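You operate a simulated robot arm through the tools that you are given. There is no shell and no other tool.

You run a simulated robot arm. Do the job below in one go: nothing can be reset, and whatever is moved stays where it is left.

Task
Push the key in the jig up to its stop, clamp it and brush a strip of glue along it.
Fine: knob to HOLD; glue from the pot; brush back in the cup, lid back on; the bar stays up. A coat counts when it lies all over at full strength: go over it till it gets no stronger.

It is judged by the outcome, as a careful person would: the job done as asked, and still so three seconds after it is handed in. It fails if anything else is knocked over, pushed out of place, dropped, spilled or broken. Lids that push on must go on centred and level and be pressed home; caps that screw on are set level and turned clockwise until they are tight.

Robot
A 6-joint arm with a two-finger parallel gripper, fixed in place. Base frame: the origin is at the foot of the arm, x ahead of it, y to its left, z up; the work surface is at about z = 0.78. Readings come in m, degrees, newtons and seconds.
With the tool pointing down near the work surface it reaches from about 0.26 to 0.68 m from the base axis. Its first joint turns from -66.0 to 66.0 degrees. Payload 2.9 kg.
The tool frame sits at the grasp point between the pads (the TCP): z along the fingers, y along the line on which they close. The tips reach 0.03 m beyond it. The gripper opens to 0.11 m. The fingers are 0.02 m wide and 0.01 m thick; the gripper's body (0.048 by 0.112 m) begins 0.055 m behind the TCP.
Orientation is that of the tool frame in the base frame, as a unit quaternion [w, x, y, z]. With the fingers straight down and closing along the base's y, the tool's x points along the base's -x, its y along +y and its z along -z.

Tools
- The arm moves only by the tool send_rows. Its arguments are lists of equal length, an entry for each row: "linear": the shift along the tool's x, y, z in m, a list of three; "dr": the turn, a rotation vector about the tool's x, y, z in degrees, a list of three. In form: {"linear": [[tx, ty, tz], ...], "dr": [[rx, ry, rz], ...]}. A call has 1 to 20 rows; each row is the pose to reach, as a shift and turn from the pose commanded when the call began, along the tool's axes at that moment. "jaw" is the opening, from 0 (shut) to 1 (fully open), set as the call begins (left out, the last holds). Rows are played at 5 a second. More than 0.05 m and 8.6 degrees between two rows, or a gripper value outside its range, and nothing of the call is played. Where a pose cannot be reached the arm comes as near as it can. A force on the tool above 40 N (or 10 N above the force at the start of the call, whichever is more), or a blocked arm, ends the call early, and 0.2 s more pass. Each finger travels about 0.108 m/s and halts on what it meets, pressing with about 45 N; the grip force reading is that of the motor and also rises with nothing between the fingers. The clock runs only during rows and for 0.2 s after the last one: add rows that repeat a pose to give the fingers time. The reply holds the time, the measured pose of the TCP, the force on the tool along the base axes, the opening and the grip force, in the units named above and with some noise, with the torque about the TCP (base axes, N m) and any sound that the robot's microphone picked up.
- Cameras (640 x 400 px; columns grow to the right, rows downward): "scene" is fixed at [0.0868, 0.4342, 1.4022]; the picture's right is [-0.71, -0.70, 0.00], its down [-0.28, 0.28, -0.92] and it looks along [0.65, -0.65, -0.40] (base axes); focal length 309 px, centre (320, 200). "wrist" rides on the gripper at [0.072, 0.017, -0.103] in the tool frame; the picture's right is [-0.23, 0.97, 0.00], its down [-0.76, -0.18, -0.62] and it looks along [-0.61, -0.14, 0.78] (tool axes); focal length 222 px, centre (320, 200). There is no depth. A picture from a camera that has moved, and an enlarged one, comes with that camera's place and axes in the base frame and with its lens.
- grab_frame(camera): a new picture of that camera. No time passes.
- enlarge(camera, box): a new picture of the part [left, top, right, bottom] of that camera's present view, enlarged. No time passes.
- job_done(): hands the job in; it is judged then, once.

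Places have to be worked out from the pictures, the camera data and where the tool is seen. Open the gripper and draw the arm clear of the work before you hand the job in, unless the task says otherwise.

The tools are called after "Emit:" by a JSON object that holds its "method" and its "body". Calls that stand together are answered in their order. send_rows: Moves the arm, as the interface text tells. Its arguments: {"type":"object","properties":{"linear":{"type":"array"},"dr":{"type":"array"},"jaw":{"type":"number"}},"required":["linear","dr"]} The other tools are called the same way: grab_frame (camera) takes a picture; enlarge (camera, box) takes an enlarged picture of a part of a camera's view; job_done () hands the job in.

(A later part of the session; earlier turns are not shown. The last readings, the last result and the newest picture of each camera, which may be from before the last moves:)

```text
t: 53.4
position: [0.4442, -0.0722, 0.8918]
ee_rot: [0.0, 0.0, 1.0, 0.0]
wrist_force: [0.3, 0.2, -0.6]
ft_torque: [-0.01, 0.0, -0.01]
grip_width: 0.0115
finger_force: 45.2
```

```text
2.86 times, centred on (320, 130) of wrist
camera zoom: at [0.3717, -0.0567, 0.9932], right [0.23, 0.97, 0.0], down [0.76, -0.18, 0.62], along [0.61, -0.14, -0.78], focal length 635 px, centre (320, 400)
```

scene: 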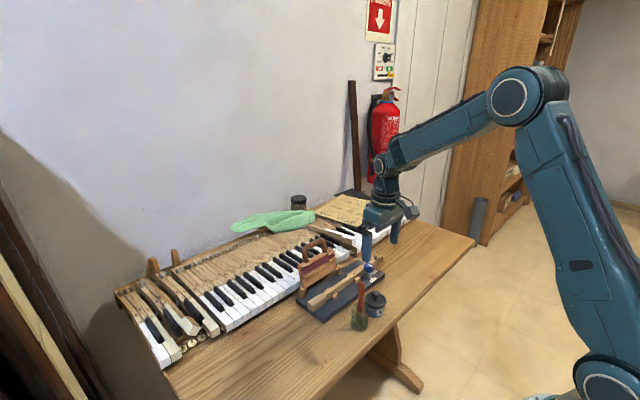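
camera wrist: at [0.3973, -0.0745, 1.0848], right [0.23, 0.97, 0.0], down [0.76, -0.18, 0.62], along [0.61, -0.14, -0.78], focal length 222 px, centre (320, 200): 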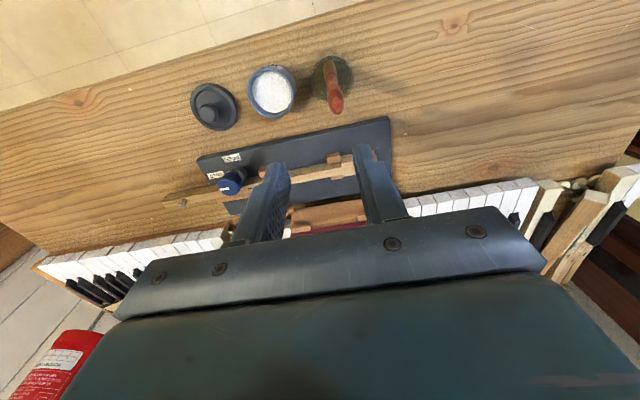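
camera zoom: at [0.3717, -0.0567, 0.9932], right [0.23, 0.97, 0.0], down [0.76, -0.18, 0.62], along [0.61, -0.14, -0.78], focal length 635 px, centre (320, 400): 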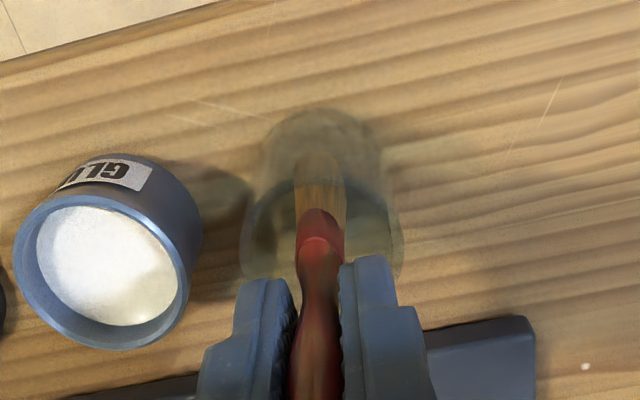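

The brush is gripped (11.5 mm). I lift it straight up out of the cup, slowly at first.

Emit:
{"method": "send_rows", "body": {"linear": [[0, 0, -0.005], [0, 0, -0.015], [0, 0, -0.035], [0, 0, -0.06], [0, 0, -0.085], [0, 0, -0.11], [0, 0, -0.11]], "dr": [[0, 0, 0], [0, 0, 0], [0, 0, 0], [0, 0, 0], [0, 0, 0], [0, 0, 0], [0, 0, 0]]}}

Emit:
{"method": "enlarge", "body": {"camera": "scene", "box": [320, 230, 420, 340]}}

Emit:
{"method": "grab_frame", "body": {"camera": "wrist"}}

Emit:
{"method": "enlarge", "body": {"camera": "wrist", "box": [230, 60, 410, 200]}}

```text
t: 55.0
position: [0.4445, -0.0742, 0.9996]
ee_rot: [0.0, 0.0, 1.0, 0.0]
wrist_force: [-0.1, -0.5, -0.1]
ft_torque: [0.02, 0.0, -0.03]
grip_width: 0.0117
finger_force: 44.7
```

```text
3.64 times, centred on (370, 285) of scene
camera zoom: at [0.0868, 0.4342, 1.4022], right [-0.71, -0.7, 0.0], down [-0.28, 0.28, -0.92], along [0.65, -0.65, -0.4], focal length 1125 px, centre (138, -109)
```

zoom: 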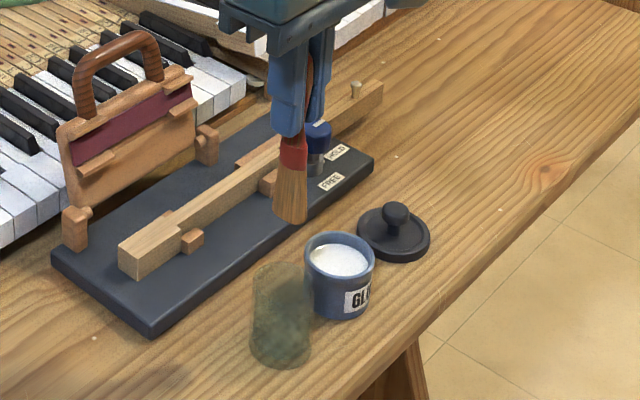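

```text
taken
camera wrist: at [0.3715, -0.0572, 1.103], right [0.23, 0.97, 0.0], down [0.76, -0.18, 0.62], along [0.61, -0.14, -0.78], focal length 222 px, centre (320, 200)
```

wrist: 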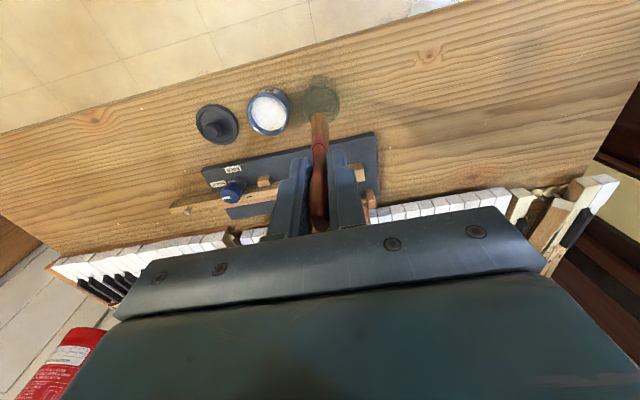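

```text
2.86 times, centred on (320, 130) of wrist
camera zoom: at [0.3715, -0.0572, 1.103], right [0.23, 0.97, 0.0], down [0.76, -0.18, 0.62], along [0.61, -0.14, -0.78], focal length 635 px, centre (320, 400)
```

zoom: 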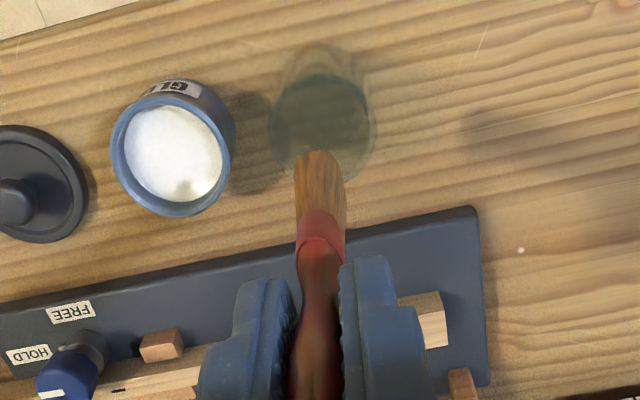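

The brush hangs with its bristle tip about 107 mm below the TCP (z≈0.893) and ≈6 mm toward -x. I carry it above the pot centre (0.444,-0.141).

Emit:
{"method": "send_rows", "body": {"linear": [[-0.003, -0.025, 0], [-0.006, -0.05, 0], [-0.006, -0.067, 0], [-0.006, -0.067, 0.02], [-0.006, -0.067, 0.045], [-0.006, -0.067, 0.06], [-0.006, -0.067, 0.06]], "dr": [[0, 0, 0], [0, 0, 0], [0, 0, 0], [0, 0, 0], [0, 0, 0], [0, 0, 0], [0, 0, 0]]}}

Emit:
{"method": "enlarge", "body": {"camera": "scene", "box": [350, 250, 420, 330]}}

Emit:
{"method": "enlarge", "body": {"camera": "wrist", "box": [230, 60, 410, 200]}}

```text
t: 56.6
position: [0.4496, -0.1403, 0.9396]
ee_rot: [0.001, 0.0, 1.0, 0.001]
wrist_force: [0.1, -1.2, -0.7]
ft_torque: [0.0, 0.02, 0.02]
grip_width: 0.0116
finger_force: 45.4
```

```text
5.00 times, centred on (385, 290) of scene
camera zoom: at [0.0868, 0.4342, 1.4022], right [-0.71, -0.7, 0.0], down [-0.28, 0.28, -0.92], along [0.65, -0.65, -0.4], focal length 1547 px, centre (-5, -250)
```

zoom: 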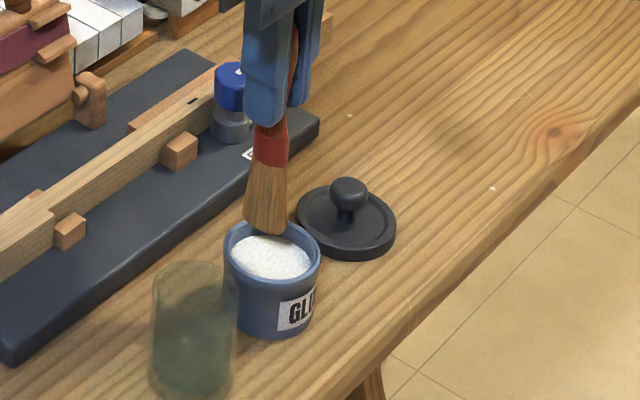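

```text
2.86 times, centred on (320, 130) of wrist
camera zoom: at [0.3775, -0.124, 1.0425], right [0.23, 0.97, 0.0], down [0.76, -0.18, 0.62], along [0.61, -0.14, -0.78], focal length 635 px, centre (320, 400)
```

zoom: 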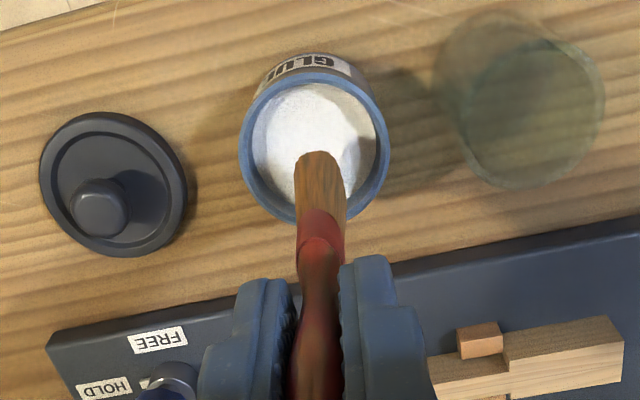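

The bristles are just above the pot opening. I shift 3 mm in +x to centre them and dip the tip about 1.5 cm into the glue.

Emit:
{"method": "send_rows", "body": {"linear": [[-0.003, 0, 0.005], [-0.003, 0, 0.015], [-0.003, 0, 0.023], [-0.003, 0, 0.029], [-0.003, 0, 0.033], [-0.003, 0, 0.033]], "dr": [[0, 0, 0], [0, 0, 0], [0, 0, 0], [0, 0, 0], [0, 0, 0], [0, 0, 0]]}}

Emit:
{"method": "enlarge", "body": {"camera": "scene", "box": [360, 270, 410, 320]}}

Emit:
{"method": "enlarge", "body": {"camera": "wrist", "box": [230, 60, 410, 200]}}

```text
t: 58.0
position: [0.4535, -0.1399, 0.9074]
ee_rot: [0.0, 0.0, 1.0, -0.001]
wrist_force: [0.2, 1.5, -0.5]
ft_torque: [0.03, -0.02, 0.01]
grip_width: 0.0116
finger_force: 45.1
```

```text
8.00 times, centred on (385, 295) of scene
camera zoom: at [0.0868, 0.4342, 1.4022], right [-0.71, -0.7, 0.0], down [-0.28, 0.28, -0.92], along [0.65, -0.65, -0.4], focal length 2476 px, centre (-200, -560)
```

zoom: 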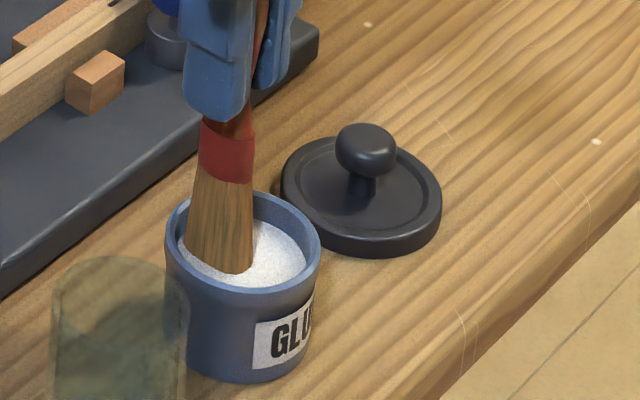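

```text
2.86 times, centred on (320, 130) of wrist
camera zoom: at [0.3805, -0.1237, 1.0101], right [0.23, 0.97, 0.0], down [0.76, -0.18, 0.62], along [0.61, -0.14, -0.78], focal length 635 px, centre (320, 400)
```

zoom: 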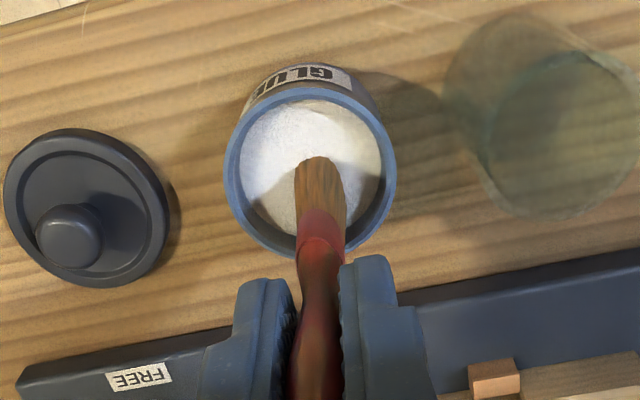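

The bristle tip is only just at the glue surface. I go down another 10 mm slowly.

Emit:
{"method": "send_rows", "body": {"linear": [[0, 0, 0.002], [0, 0, 0.004], [0, 0, 0.006], [0, 0, 0.008], [0, 0, 0.01], [0, 0, 0.01]], "dr": [[0, 0, 0], [0, 0, 0], [0, 0, 0], [0, 0, 0], [0, 0, 0], [0, 0, 0]]}}

Emit:
{"method": "enlarge", "body": {"camera": "scene", "box": [360, 270, 410, 320]}}

Emit:
{"method": "enlarge", "body": {"camera": "wrist", "box": [230, 60, 410, 200]}}

```text
t: 59.1
position: [0.4551, -0.1405, 0.9028]
ee_rot: [0.004, -0.001, 1.0, -0.001]
wrist_force: [-4.2, 1.5, 7.8]
ft_torque: [0.13, 0.32, 0.05]
grip_width: 0.0115
finger_force: 44.9
stopped in row 5: the force on the tool passed its limit at 41 N (the readings are from after the stop); the commanded pose is now the measured one
```

```text
8.00 times, centred on (385, 295) of scene
camera zoom: at [0.0866, 0.4343, 1.4022], right [-0.71, -0.7, 0.0], down [-0.28, 0.28, -0.92], along [0.65, -0.65, -0.4], focal length 2476 px, centre (-200, -560)
```

zoom: 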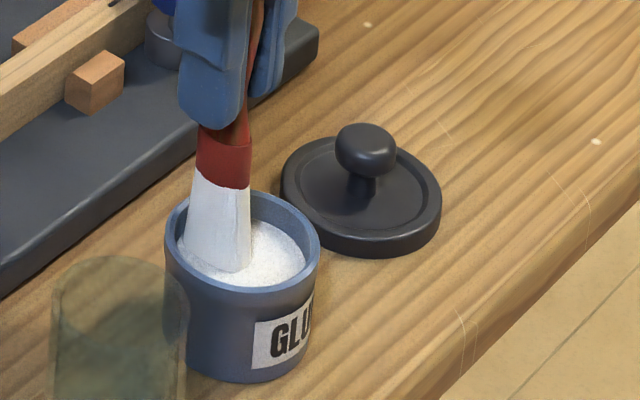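

```text
2.86 times, centred on (320, 130) of wrist
camera zoom: at [0.3817, -0.1241, 1.0049], right [0.23, 0.97, 0.0], down [0.76, -0.18, 0.63], along [0.61, -0.14, -0.78], focal length 635 px, centre (320, 400)
```

zoom: 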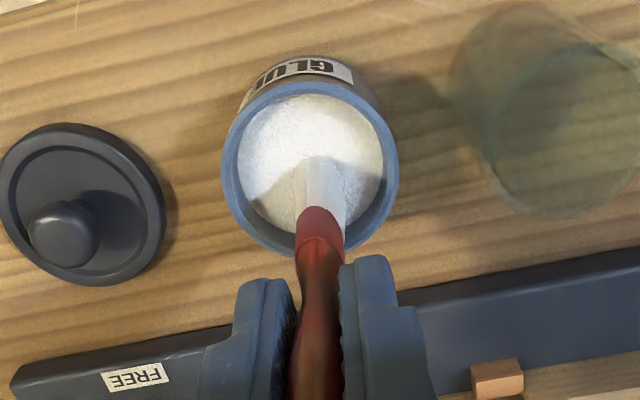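

The bristles are now white with glue; the tip met the pot's surface firmly (41 N) and stopped. I raise it straight up, undoing the 0.5° tilt, and check for drips and that the brush has not slipped.

Emit:
{"method": "send_rows", "body": {"linear": [[0, 0, -0.004], [0, 0, -0.01], [0, 0, -0.02], [0, 0, -0.04], [0, 0, -0.065], [0, 0, -0.09], [0, 0, -0.09]], "dr": [[0, 0.2, 0], [0, 0.46, 0], [0, 0.46, 0], [0, 0.46, 0], [0, 0.46, 0], [0, 0.46, 0], [0, 0.46, 0]]}}

Emit:
{"method": "enlarge", "body": {"camera": "scene", "box": [340, 230, 430, 330]}}

Emit:
{"method": "enlarge", "body": {"camera": "wrist", "box": [230, 60, 410, 200]}}

```text
t: 60.7
position: [0.4543, -0.1419, 0.9926]
ee_rot: [0.0, -0.001, 1.0, -0.001]
wrist_force: [0.5, 0.3, -1.0]
ft_torque: [0.0, -0.01, 0.03]
grip_width: 0.0115
finger_force: 44.7
```

```text
4.00 times, centred on (385, 280) of scene
camera zoom: at [0.0868, 0.4342, 1.4022], right [-0.71, -0.7, 0.0], down [-0.28, 0.28, -0.92], along [0.65, -0.65, -0.4], focal length 1238 px, centre (60, -120)
```

zoom: 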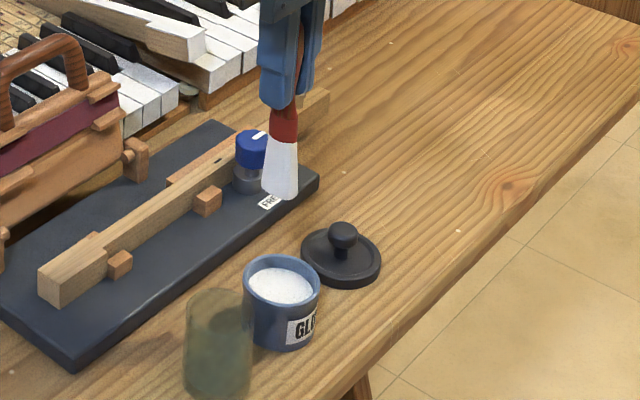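

```text
2.86 times, centred on (320, 130) of wrist
camera zoom: at [0.3819, -0.1246, 1.0947], right [0.23, 0.97, 0.0], down [0.76, -0.18, 0.62], along [0.61, -0.14, -0.78], focal length 635 px, centre (320, 400)
```

zoom: 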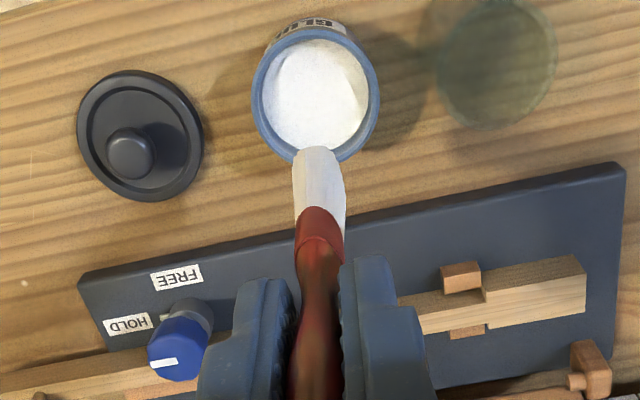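

The brush is fully loaded, no drips. I carry it at the same height to above the middle of the key (x≈0.560, y≈-0.13) and lower it to ~3 cm over the key to judge alignment.

Emit:
{"method": "send_rows", "body": {"linear": [[-0.03, 0.004, 0], [-0.06, 0.008, 0], [-0.09, 0.012, 0], [-0.106, 0.012, 0], [-0.106, 0.012, 0.02], [-0.106, 0.012, 0.032], [-0.106, 0.012, 0.032]], "dr": [[0, 0, 0], [0, 0, 0], [0, 0, 0], [0, 0, 0], [0, 0, 0], [0, 0, 0], [0, 0, 0]]}}

Emit:
{"method": "enlarge", "body": {"camera": "wrist", "box": [200, 50, 440, 200]}}

Emit:
{"method": "enlarge", "body": {"camera": "scene", "box": [310, 230, 400, 320]}}

```text
t: 62.3
position: [0.5599, -0.1291, 0.9608]
ee_rot: [0.0, 0.0, 1.0, -0.001]
wrist_force: [1.2, -0.2, 0.2]
ft_torque: [0.0, -0.01, 0.02]
grip_width: 0.0116
finger_force: 45.1
```

```text
2.67 times, centred on (320, 125) of wrist
camera zoom: at [0.4878, -0.1124, 1.0625], right [0.23, 0.97, 0.0], down [0.76, -0.18, 0.62], along [0.61, -0.14, -0.78], focal length 592 px, centre (320, 400)
```

zoom: 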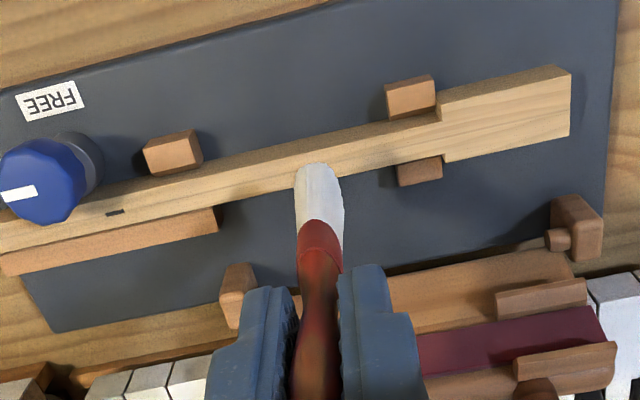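

```text
4.44 times, centred on (355, 275) of scene
camera zoom: at [0.0868, 0.4342, 1.4022], right [-0.71, -0.7, 0.0], down [-0.28, 0.28, -0.92], along [0.65, -0.65, -0.4], focal length 1375 px, centre (164, -133)
```

zoom: 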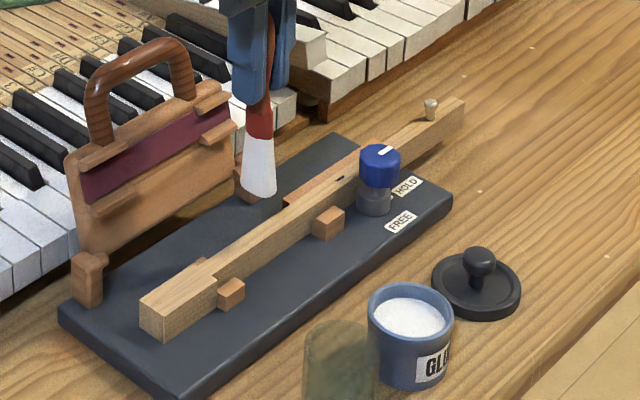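

The bristles line up with the narrow key (centre x≈0.559, about 11 mm wide, top ≈0.823). I lower gently until I feel contact.

Emit:
{"method": "send_rows", "body": {"linear": [[0, 0, 0.01], [0, 0, 0.018], [0, 0, 0.023], [0, 0, 0.026], [0, 0, 0.026]], "dr": [[0, 0, 0], [0, 0, 0], [0, 0, 0], [0, 0, 0], [0, 0, 0]]}}

Emit:
{"method": "enlarge", "body": {"camera": "wrist", "box": [200, 50, 440, 200]}}

Emit:
{"method": "enlarge", "body": {"camera": "scene", "box": [325, 240, 385, 310]}}

```text
t: 63.5
position: [0.5599, -0.1287, 0.9334]
ee_rot: [0.0, 0.001, 1.0, 0.0]
wrist_force: [0.6, 0.5, 0.0]
ft_torque: [-0.03, -0.02, 0.01]
grip_width: 0.0117
finger_force: 44.6
```

```text
2.67 times, centred on (320, 125) of wrist
camera zoom: at [0.4878, -0.1126, 1.0367], right [0.23, 0.97, 0.0], down [0.76, -0.18, 0.62], along [0.61, -0.14, -0.78], focal length 592 px, centre (320, 400)
```

zoom: 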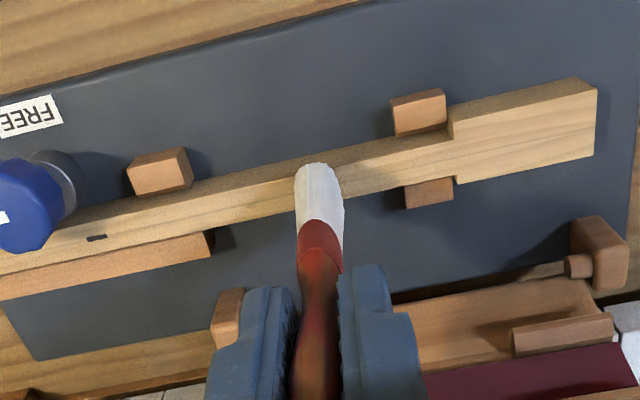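

```text
5.71 times, centred on (355, 275) of scene
camera zoom: at [0.0868, 0.4342, 1.4022], right [-0.71, -0.7, 0.0], down [-0.28, 0.28, -0.92], along [0.65, -0.65, -0.4], focal length 1768 px, centre (120, -229)
```

zoom: 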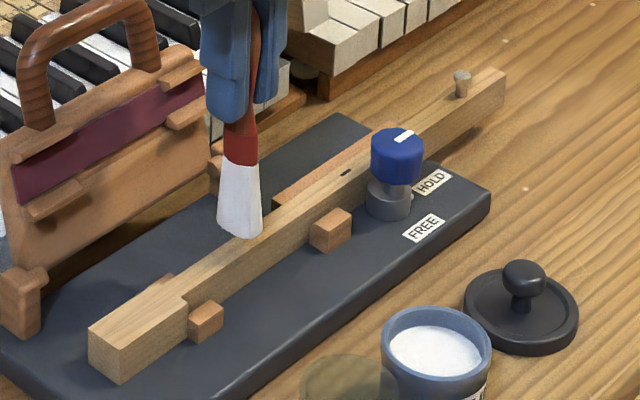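

Not in contact yet. I continue in 1 mm steps until the force shows contact.

Emit:
{"method": "send_rows", "body": {"linear": [[0, 0, 0.001], [0, 0, 0.002], [0, 0, 0.003], [0, 0, 0.004]], "dr": [[0, 0, 0], [0, 0, 0], [0, 0, 0], [0, 0, 0]]}}

Emit:
{"method": "send_rows", "body": {"linear": [[0, 0, 0.001], [0, 0, 0.002]], "dr": [[0, 0, 0], [0, 0, 0]]}}

Emit:
{"method": "enlarge", "body": {"camera": "scene", "box": [325, 240, 385, 310]}}

```text
t: 64.5
position: [0.5602, -0.129, 0.9295]
ee_rot: [-0.001, 0.001, 1.0, -0.001]
wrist_force: [-0.3, -0.1, -0.3]
ft_torque: [0.02, -0.01, -0.02]
grip_width: 0.0117
finger_force: 44.9
```

```text
t: 65.1
position: [0.5608, -0.1297, 0.9286]
ee_rot: [0.0, 0.0, 1.0, -0.001]
wrist_force: [-0.6, 0.0, 0.4]
ft_torque: [-0.05, 0.0, -0.03]
grip_width: 0.0115
finger_force: 44.8
```

```text
5.71 times, centred on (355, 275) of scene
camera zoom: at [0.0868, 0.4342, 1.4022], right [-0.71, -0.7, 0.0], down [-0.28, 0.28, -0.92], along [0.65, -0.65, -0.4], focal length 1768 px, centre (120, -229)
```

zoom: 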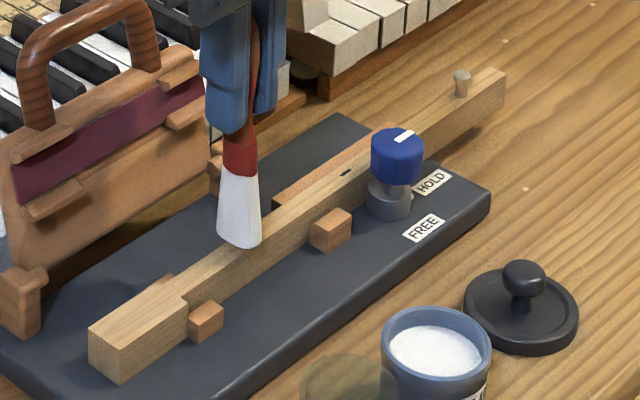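

Still free. Continue down in 0.7 mm steps.

Emit:
{"method": "send_rows", "body": {"linear": [[0, 0, 0.0007], [0, 0, 0.0014], [0, 0, 0.0021]], "dr": [[0, 0, 0], [0, 0, 0], [0, 0, 0]]}}

Emit:
{"method": "send_rows", "body": {"linear": [[0, 0, 0.0007], [0, 0, 0.0014]], "dr": [[0, 0, 0], [0, 0, 0]]}}

Emit:
{"method": "enlarge", "body": {"camera": "scene", "box": [325, 240, 385, 310]}}

Emit:
{"method": "enlarge", "body": {"camera": "wrist", "box": [200, 50, 440, 200]}}

```text
t: 65.9
position: [0.5609, -0.1283, 0.9269]
ee_rot: [0.0, 0.0, 1.0, -0.001]
wrist_force: [0.0, -0.1, -0.4]
ft_torque: [0.02, -0.01, -0.02]
grip_width: 0.0117
finger_force: 45.2
```

```text
t: 66.5
position: [0.5601, -0.129, 0.9246]
ee_rot: [0.0, 0.001, 1.0, -0.001]
wrist_force: [-0.1, 0.2, -0.4]
ft_torque: [0.02, -0.01, 0.0]
grip_width: 0.0114
finger_force: 45.5
```

```text
5.71 times, centred on (355, 275) of scene
camera zoom: at [0.0868, 0.4342, 1.4022], right [-0.71, -0.7, 0.0], down [-0.28, 0.28, -0.92], along [0.65, -0.65, -0.4], focal length 1768 px, centre (120, -229)
```

zoom: 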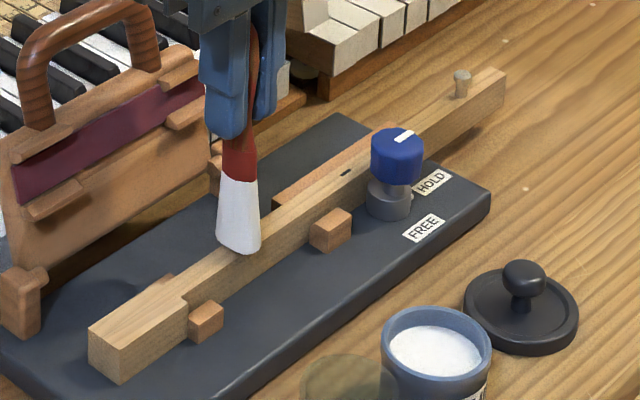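

```text
2.67 times, centred on (320, 125) of wrist
camera zoom: at [0.4881, -0.1124, 1.0271], right [0.23, 0.97, 0.0], down [0.76, -0.18, 0.62], along [0.61, -0.14, -0.78], focal length 592 px, centre (320, 400)
```

zoom: 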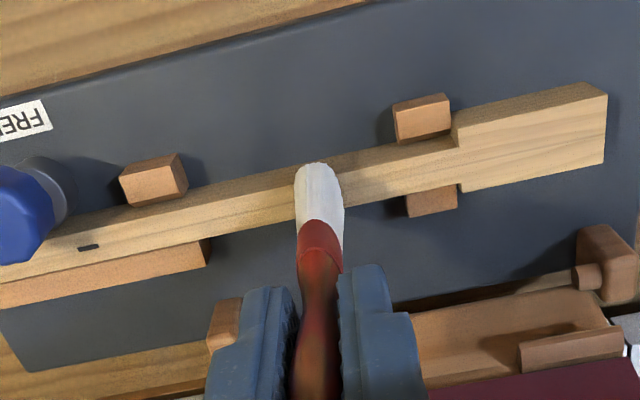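

Still no contact force (TCP 0.9246). I keep going down in small steps.

Emit:
{"method": "send_rows", "body": {"linear": [[0, 0, 0.0007], [0, 0, 0.0014]], "dr": [[0, 0, 0], [0, 0, 0]]}}

Emit:
{"method": "send_rows", "body": {"linear": [[0, 0, 0.0007], [0, 0, 0.0014]], "dr": [[0, 0, 0], [0, 0, 0]]}}

Emit:
{"method": "send_rows", "body": {"linear": [[0, 0, 0.0007], [0, 0, 0.0014]], "dr": [[0, 0, 0], [0, 0, 0]]}}

Emit:
{"method": "enlarge", "body": {"camera": "scene", "box": [325, 240, 385, 310]}}

```text
t: 67.1
position: [0.5602, -0.1295, 0.9237]
ee_rot: [0.0, 0.0, 1.0, -0.001]
wrist_force: [-0.7, 0.1, 0.3]
ft_torque: [-0.02, -0.01, -0.01]
grip_width: 0.0117
finger_force: 45.2
```

```text
t: 67.7
position: [0.5605, -0.129, 0.9213]
ee_rot: [-0.001, 0.0, 1.0, 0.0]
wrist_force: [-0.2, 0.2, -0.4]
ft_torque: [0.0, 0.0, -0.01]
grip_width: 0.0116
finger_force: 45.2
```

```text
t: 68.3
position: [0.5614, -0.1292, 0.9203]
ee_rot: [0.001, 0.0, 1.0, -0.001]
wrist_force: [-0.6, 0.1, 4.7]
ft_torque: [0.02, 0.02, 0.03]
grip_width: 0.0116
finger_force: 44.5
```

```text
5.71 times, centred on (355, 275) of scene
camera zoom: at [0.0867, 0.4343, 1.4022], right [-0.71, -0.7, 0.0], down [-0.28, 0.28, -0.92], along [0.65, -0.65, -0.4], focal length 1768 px, centre (120, -229)
```

zoom: 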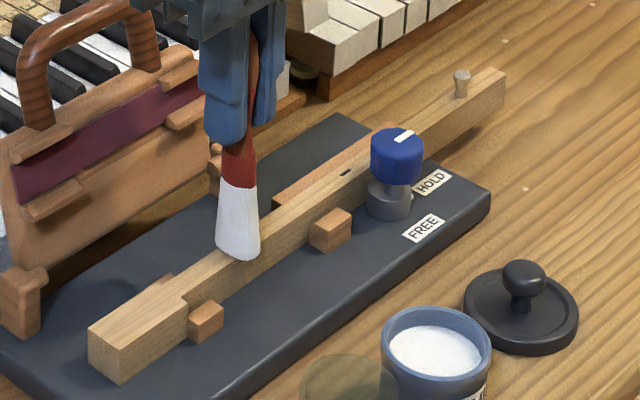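

Contact at 4.7 N. I make a first stroke along the key toward the knob end (to y≈-0.20) and look at what coat it leaves.

Emit:
{"method": "send_rows", "body": {"linear": [[0, -0.01, 0], [0, -0.02, 0], [0, -0.03, 0], [0, -0.04, 0], [0, -0.05, 0], [0, -0.06, 0], [0, -0.07, 0], [0, -0.07, 0]], "dr": [[0, 0, 0], [0, 0, 0], [0, 0, 0], [0, 0, 0], [0, 0, 0], [0, 0, 0], [0, 0, 0], [0, 0, 0]]}}

Emit:
{"method": "enlarge", "body": {"camera": "scene", "box": [325, 240, 385, 310]}}

Emit:
{"method": "enlarge", "body": {"camera": "wrist", "box": [200, 50, 440, 200]}}

```text
t: 70.1
position: [0.5599, -0.1997, 0.9216]
ee_rot: [0.001, 0.0, 1.0, -0.001]
wrist_force: [-0.3, 2.3, 6.1]
ft_torque: [0.18, -0.06, 0.02]
grip_width: 0.0118
finger_force: 45.3
```

```text
5.71 times, centred on (355, 275) of scene
camera zoom: at [0.0867, 0.4343, 1.4022], right [-0.71, -0.7, 0.0], down [-0.28, 0.28, -0.92], along [0.65, -0.65, -0.4], focal length 1768 px, centre (120, -229)
```

zoom: 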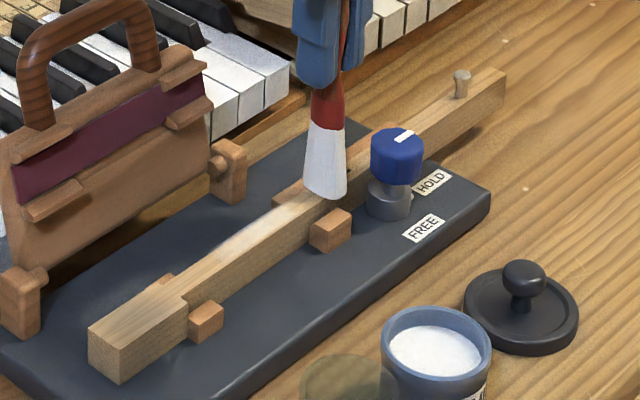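

```text
2.67 times, centred on (320, 125) of wrist
camera zoom: at [0.4878, -0.1827, 1.0232], right [0.23, 0.97, 0.0], down [0.76, -0.18, 0.62], along [0.61, -0.14, -0.78], focal length 592 px, centre (320, 400)
```

zoom: 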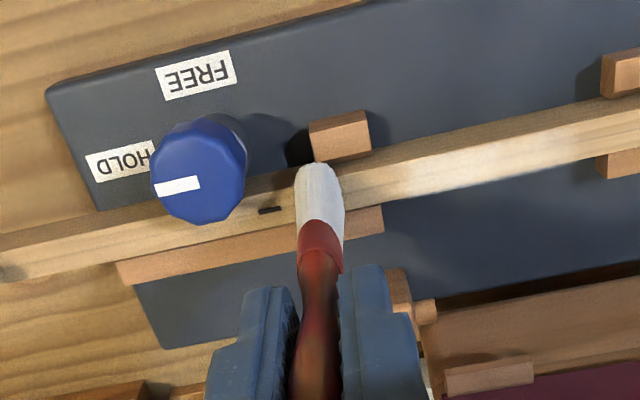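

A faint white coat shows where the brush passed. I enlarge to see its extent and strength.

Emit:
{"method": "enlarge", "body": {"camera": "wrist", "box": [310, 80, 450, 150]}}

Emit:
{"method": "enlarge", "body": {"camera": "scene", "box": [335, 265, 375, 300]}}

```text
4.57 times, centred on (380, 115) of wrist
camera zoom: at [0.4878, -0.1827, 1.0232], right [0.23, 0.97, 0.0], down [0.76, -0.18, 0.62], along [0.61, -0.14, -0.78], focal length 1015 px, centre (46, 589)
```

zoom: 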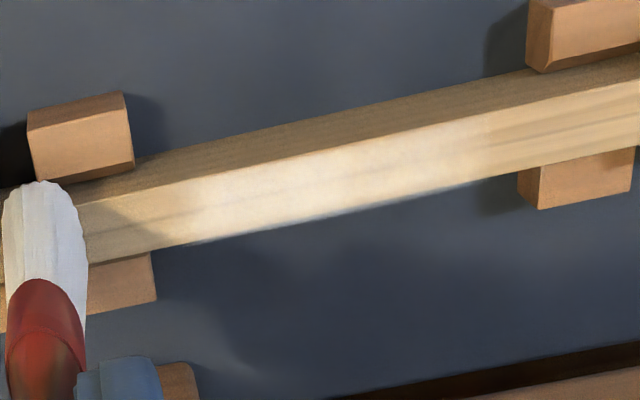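

```text
11.43 times, centred on (355, 282) of scene
camera zoom: at [0.0867, 0.4343, 1.4022], right [-0.71, -0.7, 0.0], down [-0.28, 0.28, -0.92], along [0.65, -0.65, -0.4], focal length 3536 px, centre (-80, -743)
```

zoom: 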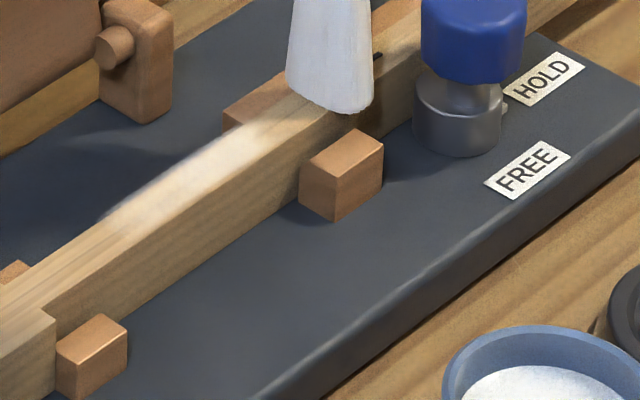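

The coat lies from about y=-0.113 to -0.172 and fades before the brush's present position. I stroke back toward the head, to y≈-0.08, to see where the coatable strip begins.

Emit:
{"method": "send_rows", "body": {"linear": [[0, 0.01, 0], [0, 0.02, 0], [0, 0.03, 0], [0, 0.04, 0], [0, 0.05, 0], [0, 0.06, 0], [0, 0.07, 0], [0, 0.08, 0], [0, 0.09, 0], [0, 0.1, 0], [0, 0.11, 0], [0, 0.12, 0], [0, 0.12, 0]], "dr": [[0, 0, 0], [0, 0, 0], [0, 0, 0], [0, 0, 0], [0, 0, 0], [0, 0, 0], [0, 0, 0], [0, 0, 0], [0, 0, 0], [0, 0, 0], [0, 0, 0], [0, 0, 0], [0, 0, 0]]}}

Emit:
{"method": "enlarge", "body": {"camera": "wrist", "box": [160, 80, 440, 200]}}

Emit:
{"method": "enlarge", "body": {"camera": "scene", "box": [315, 255, 385, 325]}}

```text
t: 72.9
position: [0.559, -0.0826, 0.9205]
ee_rot: [0.001, 0.004, 1.0, -0.004]
wrist_force: [0.4, -26.5, 11.8]
ft_torque: [-2.59, -0.07, 0.0]
grip_width: 0.0129
finger_force: 44.7
```

```text
2.29 times, centred on (300, 140) of wrist
camera zoom: at [0.4881, -0.0646, 1.0231], right [0.24, 0.97, -0.01], down [0.76, -0.18, 0.63], along [0.61, -0.15, -0.78], focal length 508 px, centre (366, 337)
```

zoom: 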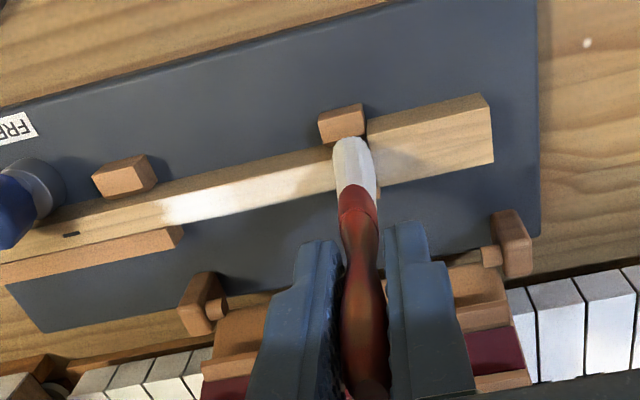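

```text
5.71 times, centred on (350, 290) of scene
camera zoom: at [0.0866, 0.4337, 1.4024], right [-0.71, -0.7, 0.0], down [-0.28, 0.28, -0.92], along [0.65, -0.65, -0.4], focal length 1768 px, centre (149, -314)
```

zoom: 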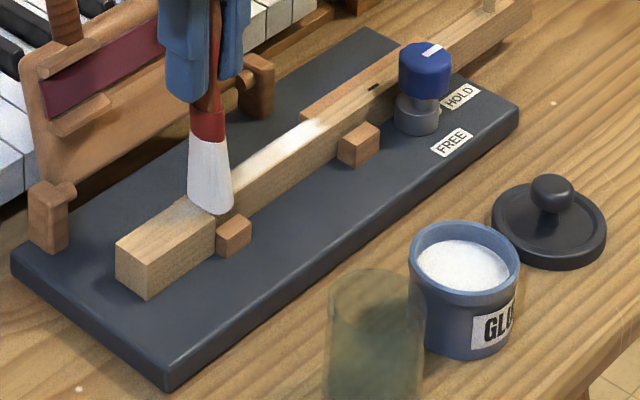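

The lateral force jumped to 26 N: the bristles ran into a step at the head's shoulder. I back off at once by 15 mm and inspect brush and key.

Emit:
{"method": "send_rows", "body": {"linear": [[0, -0.005, 0], [0, -0.01, 0], [0, -0.015, 0], [0, -0.015, 0]], "dr": [[0, 0, 0], [0, 0, 0], [0, 0, 0], [0, 0, 0]]}}

Emit:
{"method": "enlarge", "body": {"camera": "wrist", "box": [160, 80, 440, 200]}}

Emit:
{"method": "enlarge", "body": {"camera": "scene", "box": [315, 230, 385, 325]}}

```text
t: 73.9
position: [0.5609, -0.0923, 0.9207]
ee_rot: [-0.001, -0.001, 1.0, 0.0]
wrist_force: [-0.3, 4.3, 10.8]
ft_torque: [0.43, -0.04, 0.02]
grip_width: 0.0116
finger_force: 45.8
```

```text
2.29 times, centred on (300, 140) of wrist
camera zoom: at [0.4878, -0.0764, 1.0231], right [0.22, 0.97, 0.0], down [0.76, -0.17, 0.62], along [0.61, -0.14, -0.78], focal length 508 px, centre (366, 337)
```

zoom: 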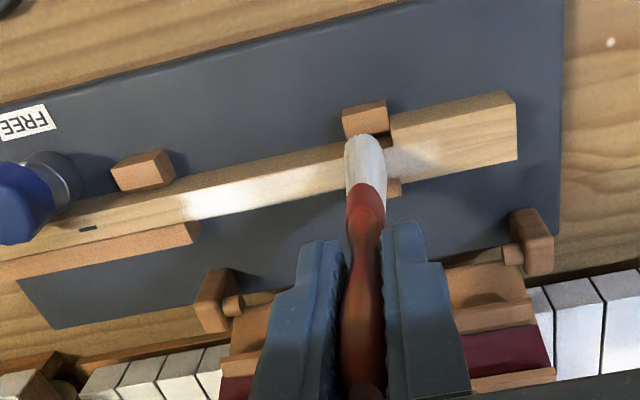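

```text
4.21 times, centred on (350, 278) of scene
camera zoom: at [0.0866, 0.4344, 1.4022], right [-0.71, -0.7, 0.0], down [-0.28, 0.28, -0.92], along [0.65, -0.65, -0.4], focal length 1303 px, centre (194, -126)
```

zoom: 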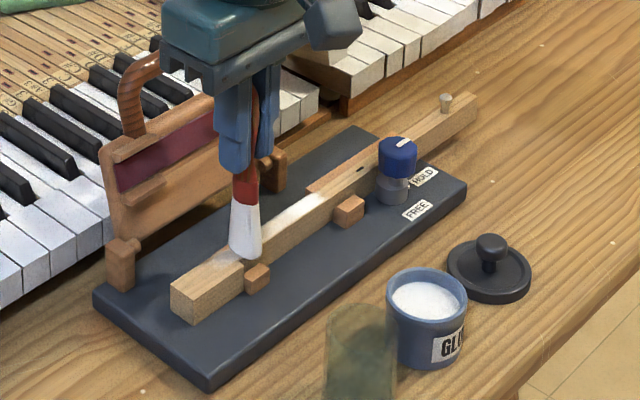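

The lever arm puts the bump at the bristle tip against the shoulder. I check whether the key is still tight against the stop blocks.

Emit:
{"method": "enlarge", "body": {"camera": "wrist", "box": [290, 100, 390, 180]}}

Emit:
{"method": "enlarge", "body": {"camera": "scene", "box": [335, 275, 375, 310]}}

```text
5.00 times, centred on (340, 140) of wrist
camera zoom: at [0.4878, -0.0764, 1.0231], right [0.22, 0.97, 0.0], down [0.76, -0.17, 0.62], along [0.61, -0.14, -0.78], focal length 1111 px, centre (220, 500)
```

zoom: 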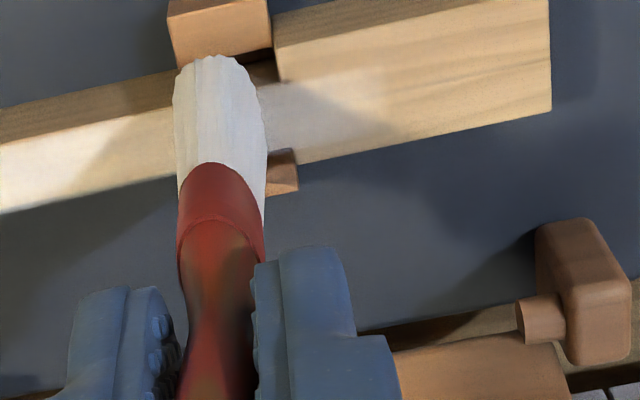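

```text
11.43 times, centred on (355, 292) of scene
camera zoom: at [0.0866, 0.4344, 1.4022], right [-0.71, -0.7, 0.0], down [-0.28, 0.28, -0.92], along [0.65, -0.65, -0.4], focal length 3536 px, centre (-80, -857)
```

zoom: 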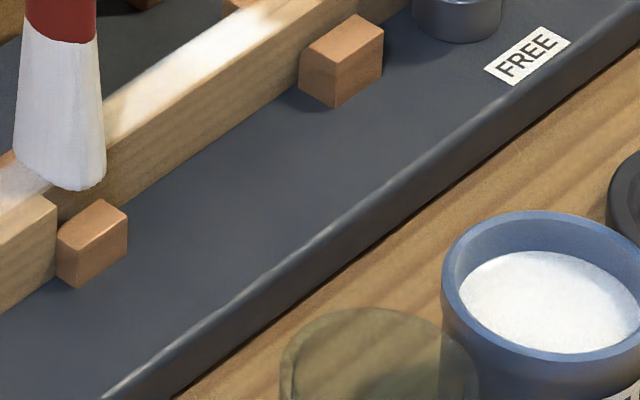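

The key is still tight on its blocks and the clamp holds. I lift the brush clear and look at the coat's extent.

Emit:
{"method": "send_rows", "body": {"linear": [[0, 0, -0.01], [0, 0, -0.04], [-0.01, 0, -0.07], [-0.02, 0, -0.075], [-0.02, 0, -0.075]], "dr": [[0, 0, 0], [0, 0, 0], [0, 0, 0], [0, 0, 0], [0, 0, 0]]}}

Emit:
{"method": "enlarge", "body": {"camera": "wrist", "box": [140, 40, 440, 160]}}

Emit:
{"method": "enlarge", "body": {"camera": "scene", "box": [315, 255, 385, 325]}}

Emit:
{"method": "enlarge", "body": {"camera": "wrist", "box": [280, 60, 400, 140]}}

```text
t: 75.1
position: [0.5792, -0.0929, 0.9952]
ee_rot: [-0.001, 0.001, 1.0, -0.001]
wrist_force: [-0.2, 1.3, 0.2]
ft_torque: [0.01, -0.01, 0.01]
grip_width: 0.0116
finger_force: 45.7
```

```text
2.13 times, centred on (290, 100) of wrist
camera zoom: at [0.5082, -0.0767, 1.0978], right [0.23, 0.97, 0.0], down [0.76, -0.18, 0.62], along [0.61, -0.14, -0.78], focal length 474 px, centre (384, 413)
```

zoom: 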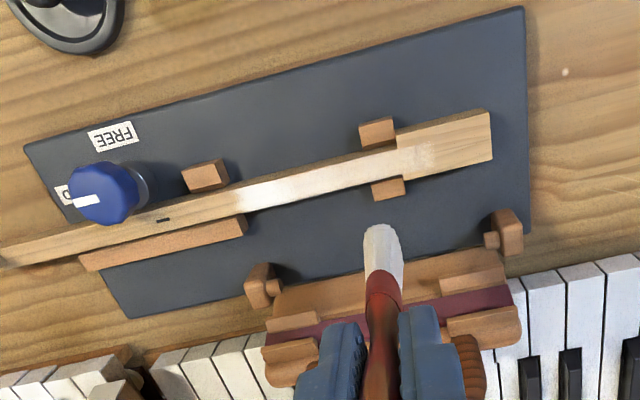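

```text
5.71 times, centred on (350, 290) of scene
camera zoom: at [0.0868, 0.4342, 1.4022], right [-0.71, -0.7, 0.0], down [-0.28, 0.28, -0.92], along [0.65, -0.65, -0.4], focal length 1768 px, centre (149, -314)
```

zoom: 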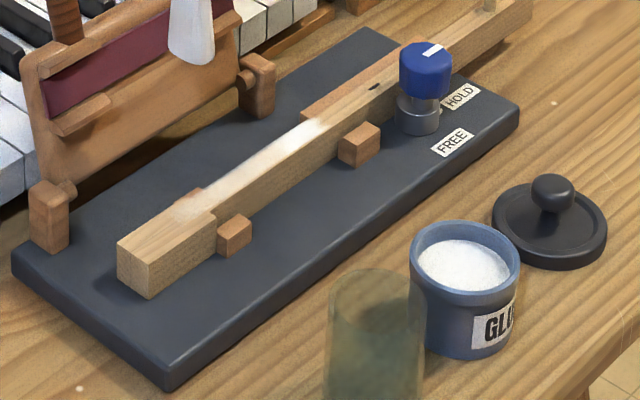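

```text
5.00 times, centred on (340, 100) of wrist
camera zoom: at [0.5082, -0.0767, 1.0978], right [0.23, 0.97, 0.0], down [0.76, -0.18, 0.62], along [0.61, -0.14, -0.78], focal length 1111 px, centre (220, 700)
```

zoom: 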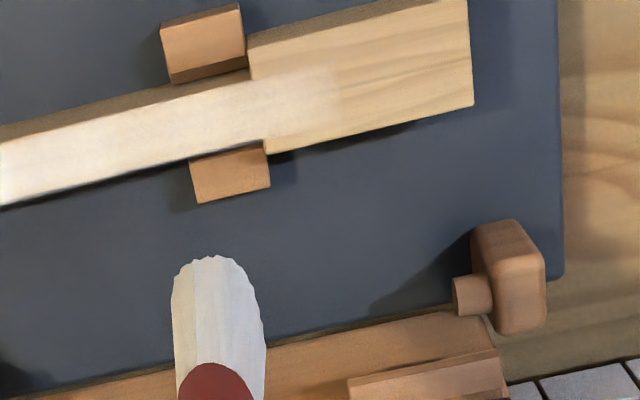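

The coat now runs from y≈-0.172 to about -0.062, i.e. it also takes on the head, and the bristles' overhang caught on the wider head's shoulder. So I'll only stroke from the head toward the knob (-y), starting on the head; first I position above the head at y≈-0.05.

Emit:
{"method": "send_rows", "body": {"linear": [[0.01, 0.02, 0], [0.019, 0.043, 0], [0.019, 0.043, 0.03], [0.019, 0.043, 0.055], [0.019, 0.043, 0.067], [0.019, 0.043, 0.067]], "dr": [[0, 0, 0], [0, 0, 0], [0, 0, 0], [0, 0, 0], [0, 0, 0], [0, 0, 0]]}}

Emit:
{"method": "send_rows", "body": {"linear": [[0, 0, 0.001], [0, 0, 0.002], [0, 0, 0.003]], "dr": [[0, 0, 0], [0, 0, 0], [0, 0, 0]]}}

Emit:
{"method": "send_rows", "body": {"linear": [[0, 0, 0.0007], [0, 0, 0.0014]], "dr": [[0, 0, 0], [0, 0, 0]]}}

Emit:
{"method": "enlarge", "body": {"camera": "wrist", "box": [160, 80, 440, 200]}}

```text
t: 76.5
position: [0.5611, -0.051, 0.9288]
ee_rot: [0.0, 0.0, 1.0, -0.001]
wrist_force: [-0.4, -0.7, -0.6]
ft_torque: [0.0, 0.01, 0.0]
grip_width: 0.0115
finger_force: 45.6
```

```text
t: 77.3
position: [0.5608, -0.05, 0.9244]
ee_rot: [0.0, 0.0, 1.0, -0.001]
wrist_force: [-1.4, 0.4, -0.5]
ft_torque: [-0.02, 0.02, 0.01]
grip_width: 0.0119
finger_force: 45.1
```

```text
t: 77.9
position: [0.5612, -0.0505, 0.924]
ee_rot: [-0.001, 0.0, 1.0, -0.002]
wrist_force: [-0.2, 0.6, -0.8]
ft_torque: [-0.01, 0.0, 0.01]
grip_width: 0.0118
finger_force: 44.8
```

```text
2.29 times, centred on (300, 140) of wrist
camera zoom: at [0.4891, -0.0342, 1.0263], right [0.23, 0.97, 0.0], down [0.76, -0.18, 0.62], along [0.61, -0.14, -0.78], focal length 508 px, centre (366, 337)
```

zoom: 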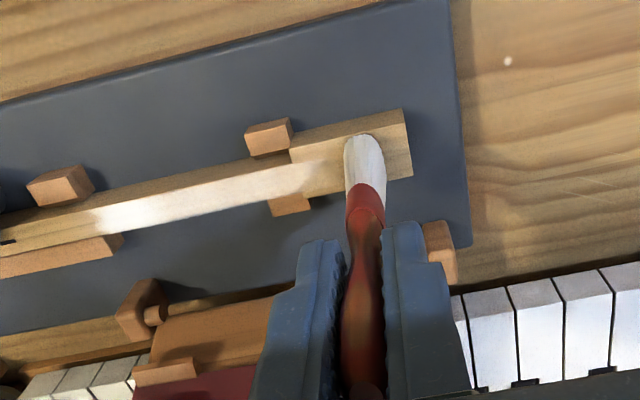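

Above the head, no contact yet. Stepping down further in 0.7 mm steps.

Emit:
{"method": "send_rows", "body": {"linear": [[0, 0, 0.0007], [0, 0, 0.0014]], "dr": [[0, 0, 0], [0, 0, 0]]}}

Emit:
{"method": "send_rows", "body": {"linear": [[0, 0, 0.0007], [0, 0, 0.0014]], "dr": [[0, 0, 0], [0, 0, 0]]}}

```text
t: 78.5
position: [0.562, -0.0512, 0.9229]
ee_rot: [0.0, 0.0, 1.0, -0.001]
wrist_force: [0.5, -0.3, -0.5]
ft_torque: [0.03, 0.02, 0.01]
grip_width: 0.0117
finger_force: 44.9
```

```text
t: 79.1
position: [0.5617, -0.0534, 0.9213]
ee_rot: [0.0, 0.0, 1.0, -0.001]
wrist_force: [-0.5, -0.1, -0.4]
ft_torque: [0.02, 0.01, 0.0]
grip_width: 0.0117
finger_force: 44.6
```

Same level as the narrow part, so contact should come within a millimetre. Continuing.

Emit:
{"method": "send_rows", "body": {"linear": [[0, 0, 0.0007], [0, 0, 0.0012]], "dr": [[0, 0, 0], [0, 0, 0]]}}

Emit:
{"method": "send_rows", "body": {"linear": [[0, 0, 0.0005], [0, 0, 0.001]], "dr": [[0, 0, 0], [0, 0, 0]]}}

```text
t: 79.7
position: [0.5622, -0.0514, 0.9187]
ee_rot: [0.0, 0.001, 1.0, -0.001]
wrist_force: [-0.7, 0.6, 5.7]
ft_torque: [0.03, 0.06, 0.02]
grip_width: 0.0115
finger_force: 45.3
```

```text
t: 80.3
position: [0.5615, -0.0513, 0.9214]
ee_rot: [0.001, 0.0, 1.0, 0.0]
wrist_force: [-1.7, -0.2, 16.0]
ft_torque: [0.02, 0.14, 0.0]
grip_width: 0.0113
finger_force: 45.4
```

Contact on the head (16 N now). I ease up to about 8 N, go 6 mm toward the head end, then make a full slow stroke toward the knob, ending at y≈-0.187.

Emit:
{"method": "send_rows", "body": {"linear": [[0, 0.003, -0.0007], [0, 0.006, -0.0007], [0, 0.0, -0.0007], [0, -0.01, -0.0007], [0, -0.02, -0.0007], [0, -0.03, -0.0007], [0, -0.04, -0.0007], [0, -0.05, -0.0007], [0, -0.06, -0.0007], [0, -0.07, -0.0007], [0, -0.08, -0.0007], [0, -0.09, -0.0007], [0, -0.1, -0.0007], [0, -0.11, -0.0007], [0, -0.12, -0.0007], [0, -0.13, -0.0007], [0, -0.136, -0.0007]], "dr": [[0, 0, 0], [0, 0, 0], [0, 0, 0], [0, 0, 0], [0, 0, 0], [0, 0, 0], [0, 0, 0], [0, 0, 0], [0, 0, 0], [0, 0, 0], [0, 0, 0], [0, 0, 0], [0, 0, 0], [0, 0, 0], [0, 0, 0], [0, 0, 0], [0, 0, 0]]}}

Emit:
{"method": "enlarge", "body": {"camera": "scene", "box": [315, 255, 385, 325]}}

Emit:
{"method": "enlarge", "body": {"camera": "wrist", "box": [280, 60, 480, 180]}}

```text
t: 83.9
position: [0.5613, -0.1863, 0.9194]
ee_rot: [0.0, 0.0, 1.0, -0.001]
wrist_force: [0.5, -0.8, 0.7]
ft_torque: [0.01, -0.02, 0.01]
grip_width: 0.0115
finger_force: 44.6
```

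```text
5.71 times, centred on (350, 290) of scene
camera zoom: at [0.0868, 0.4342, 1.4022], right [-0.71, -0.7, 0.0], down [-0.28, 0.28, -0.92], along [0.65, -0.65, -0.4], focal length 1768 px, centre (149, -314)
```

zoom: 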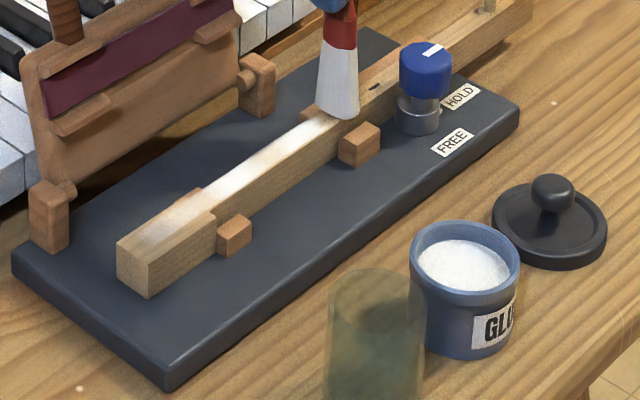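

```text
3.20 times, centred on (380, 120) of wrist
camera zoom: at [0.4888, -0.1707, 1.0226], right [0.23, 0.97, 0.0], down [0.76, -0.18, 0.62], along [0.61, -0.14, -0.78], focal length 711 px, centre (128, 456)
```

zoom: 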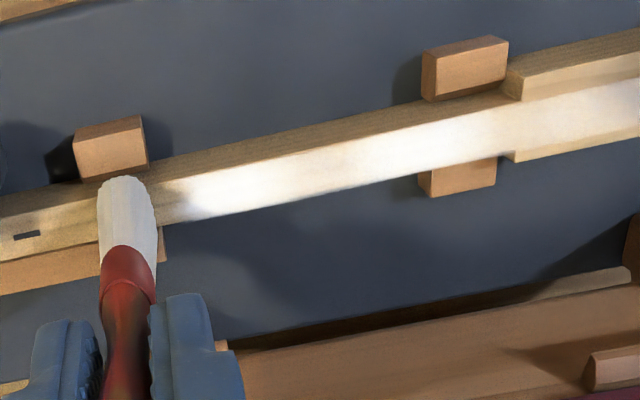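

The coat is denser and now runs over the head too; contact got light at the end of the stroke. I lift and look at the whole strip.

Emit:
{"method": "send_rows", "body": {"linear": [[0, 0, -0.02], [0, 0, -0.06], [-0.01, 0.03, -0.075], [-0.02, 0.06, -0.075], [-0.02, 0.08, -0.075]], "dr": [[0, 0, 0], [0, 0, 0], [0, 0, 0], [0, 0, 0], [0, 0, 0]]}}

Emit:
{"method": "enlarge", "body": {"camera": "wrist", "box": [200, 40, 440, 160]}}

Emit:
{"method": "enlarge", "body": {"camera": "scene", "box": [325, 260, 385, 315]}}

```text
t: 85.1
position: [0.5815, -0.106, 0.9947]
ee_rot: [0.0, 0.0, 1.0, -0.001]
wrist_force: [0.3, 0.1, 0.0]
ft_torque: [0.02, -0.02, 0.02]
grip_width: 0.0113
finger_force: 45.2
```

```text
2.67 times, centred on (320, 100) of wrist
camera zoom: at [0.5088, -0.0901, 1.0971], right [0.23, 0.97, 0.0], down [0.76, -0.18, 0.62], along [0.61, -0.14, -0.78], focal length 592 px, centre (320, 467)
```

zoom: 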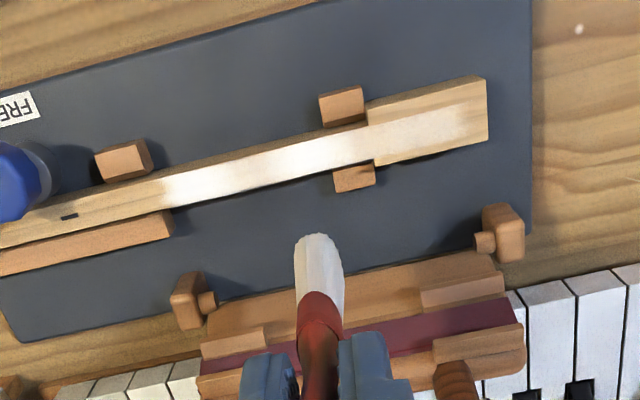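

```text
7.27 times, centred on (355, 288) of scene
camera zoom: at [0.0868, 0.4342, 1.4022], right [-0.71, -0.7, 0.0], down [-0.28, 0.28, -0.92], along [0.65, -0.65, -0.4], focal length 2250 px, centre (66, -436)
```

zoom: 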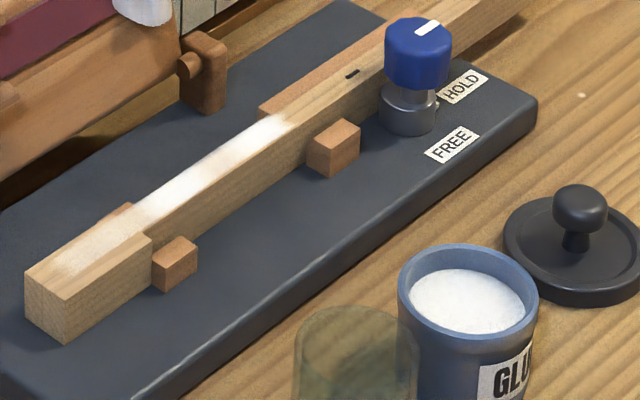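

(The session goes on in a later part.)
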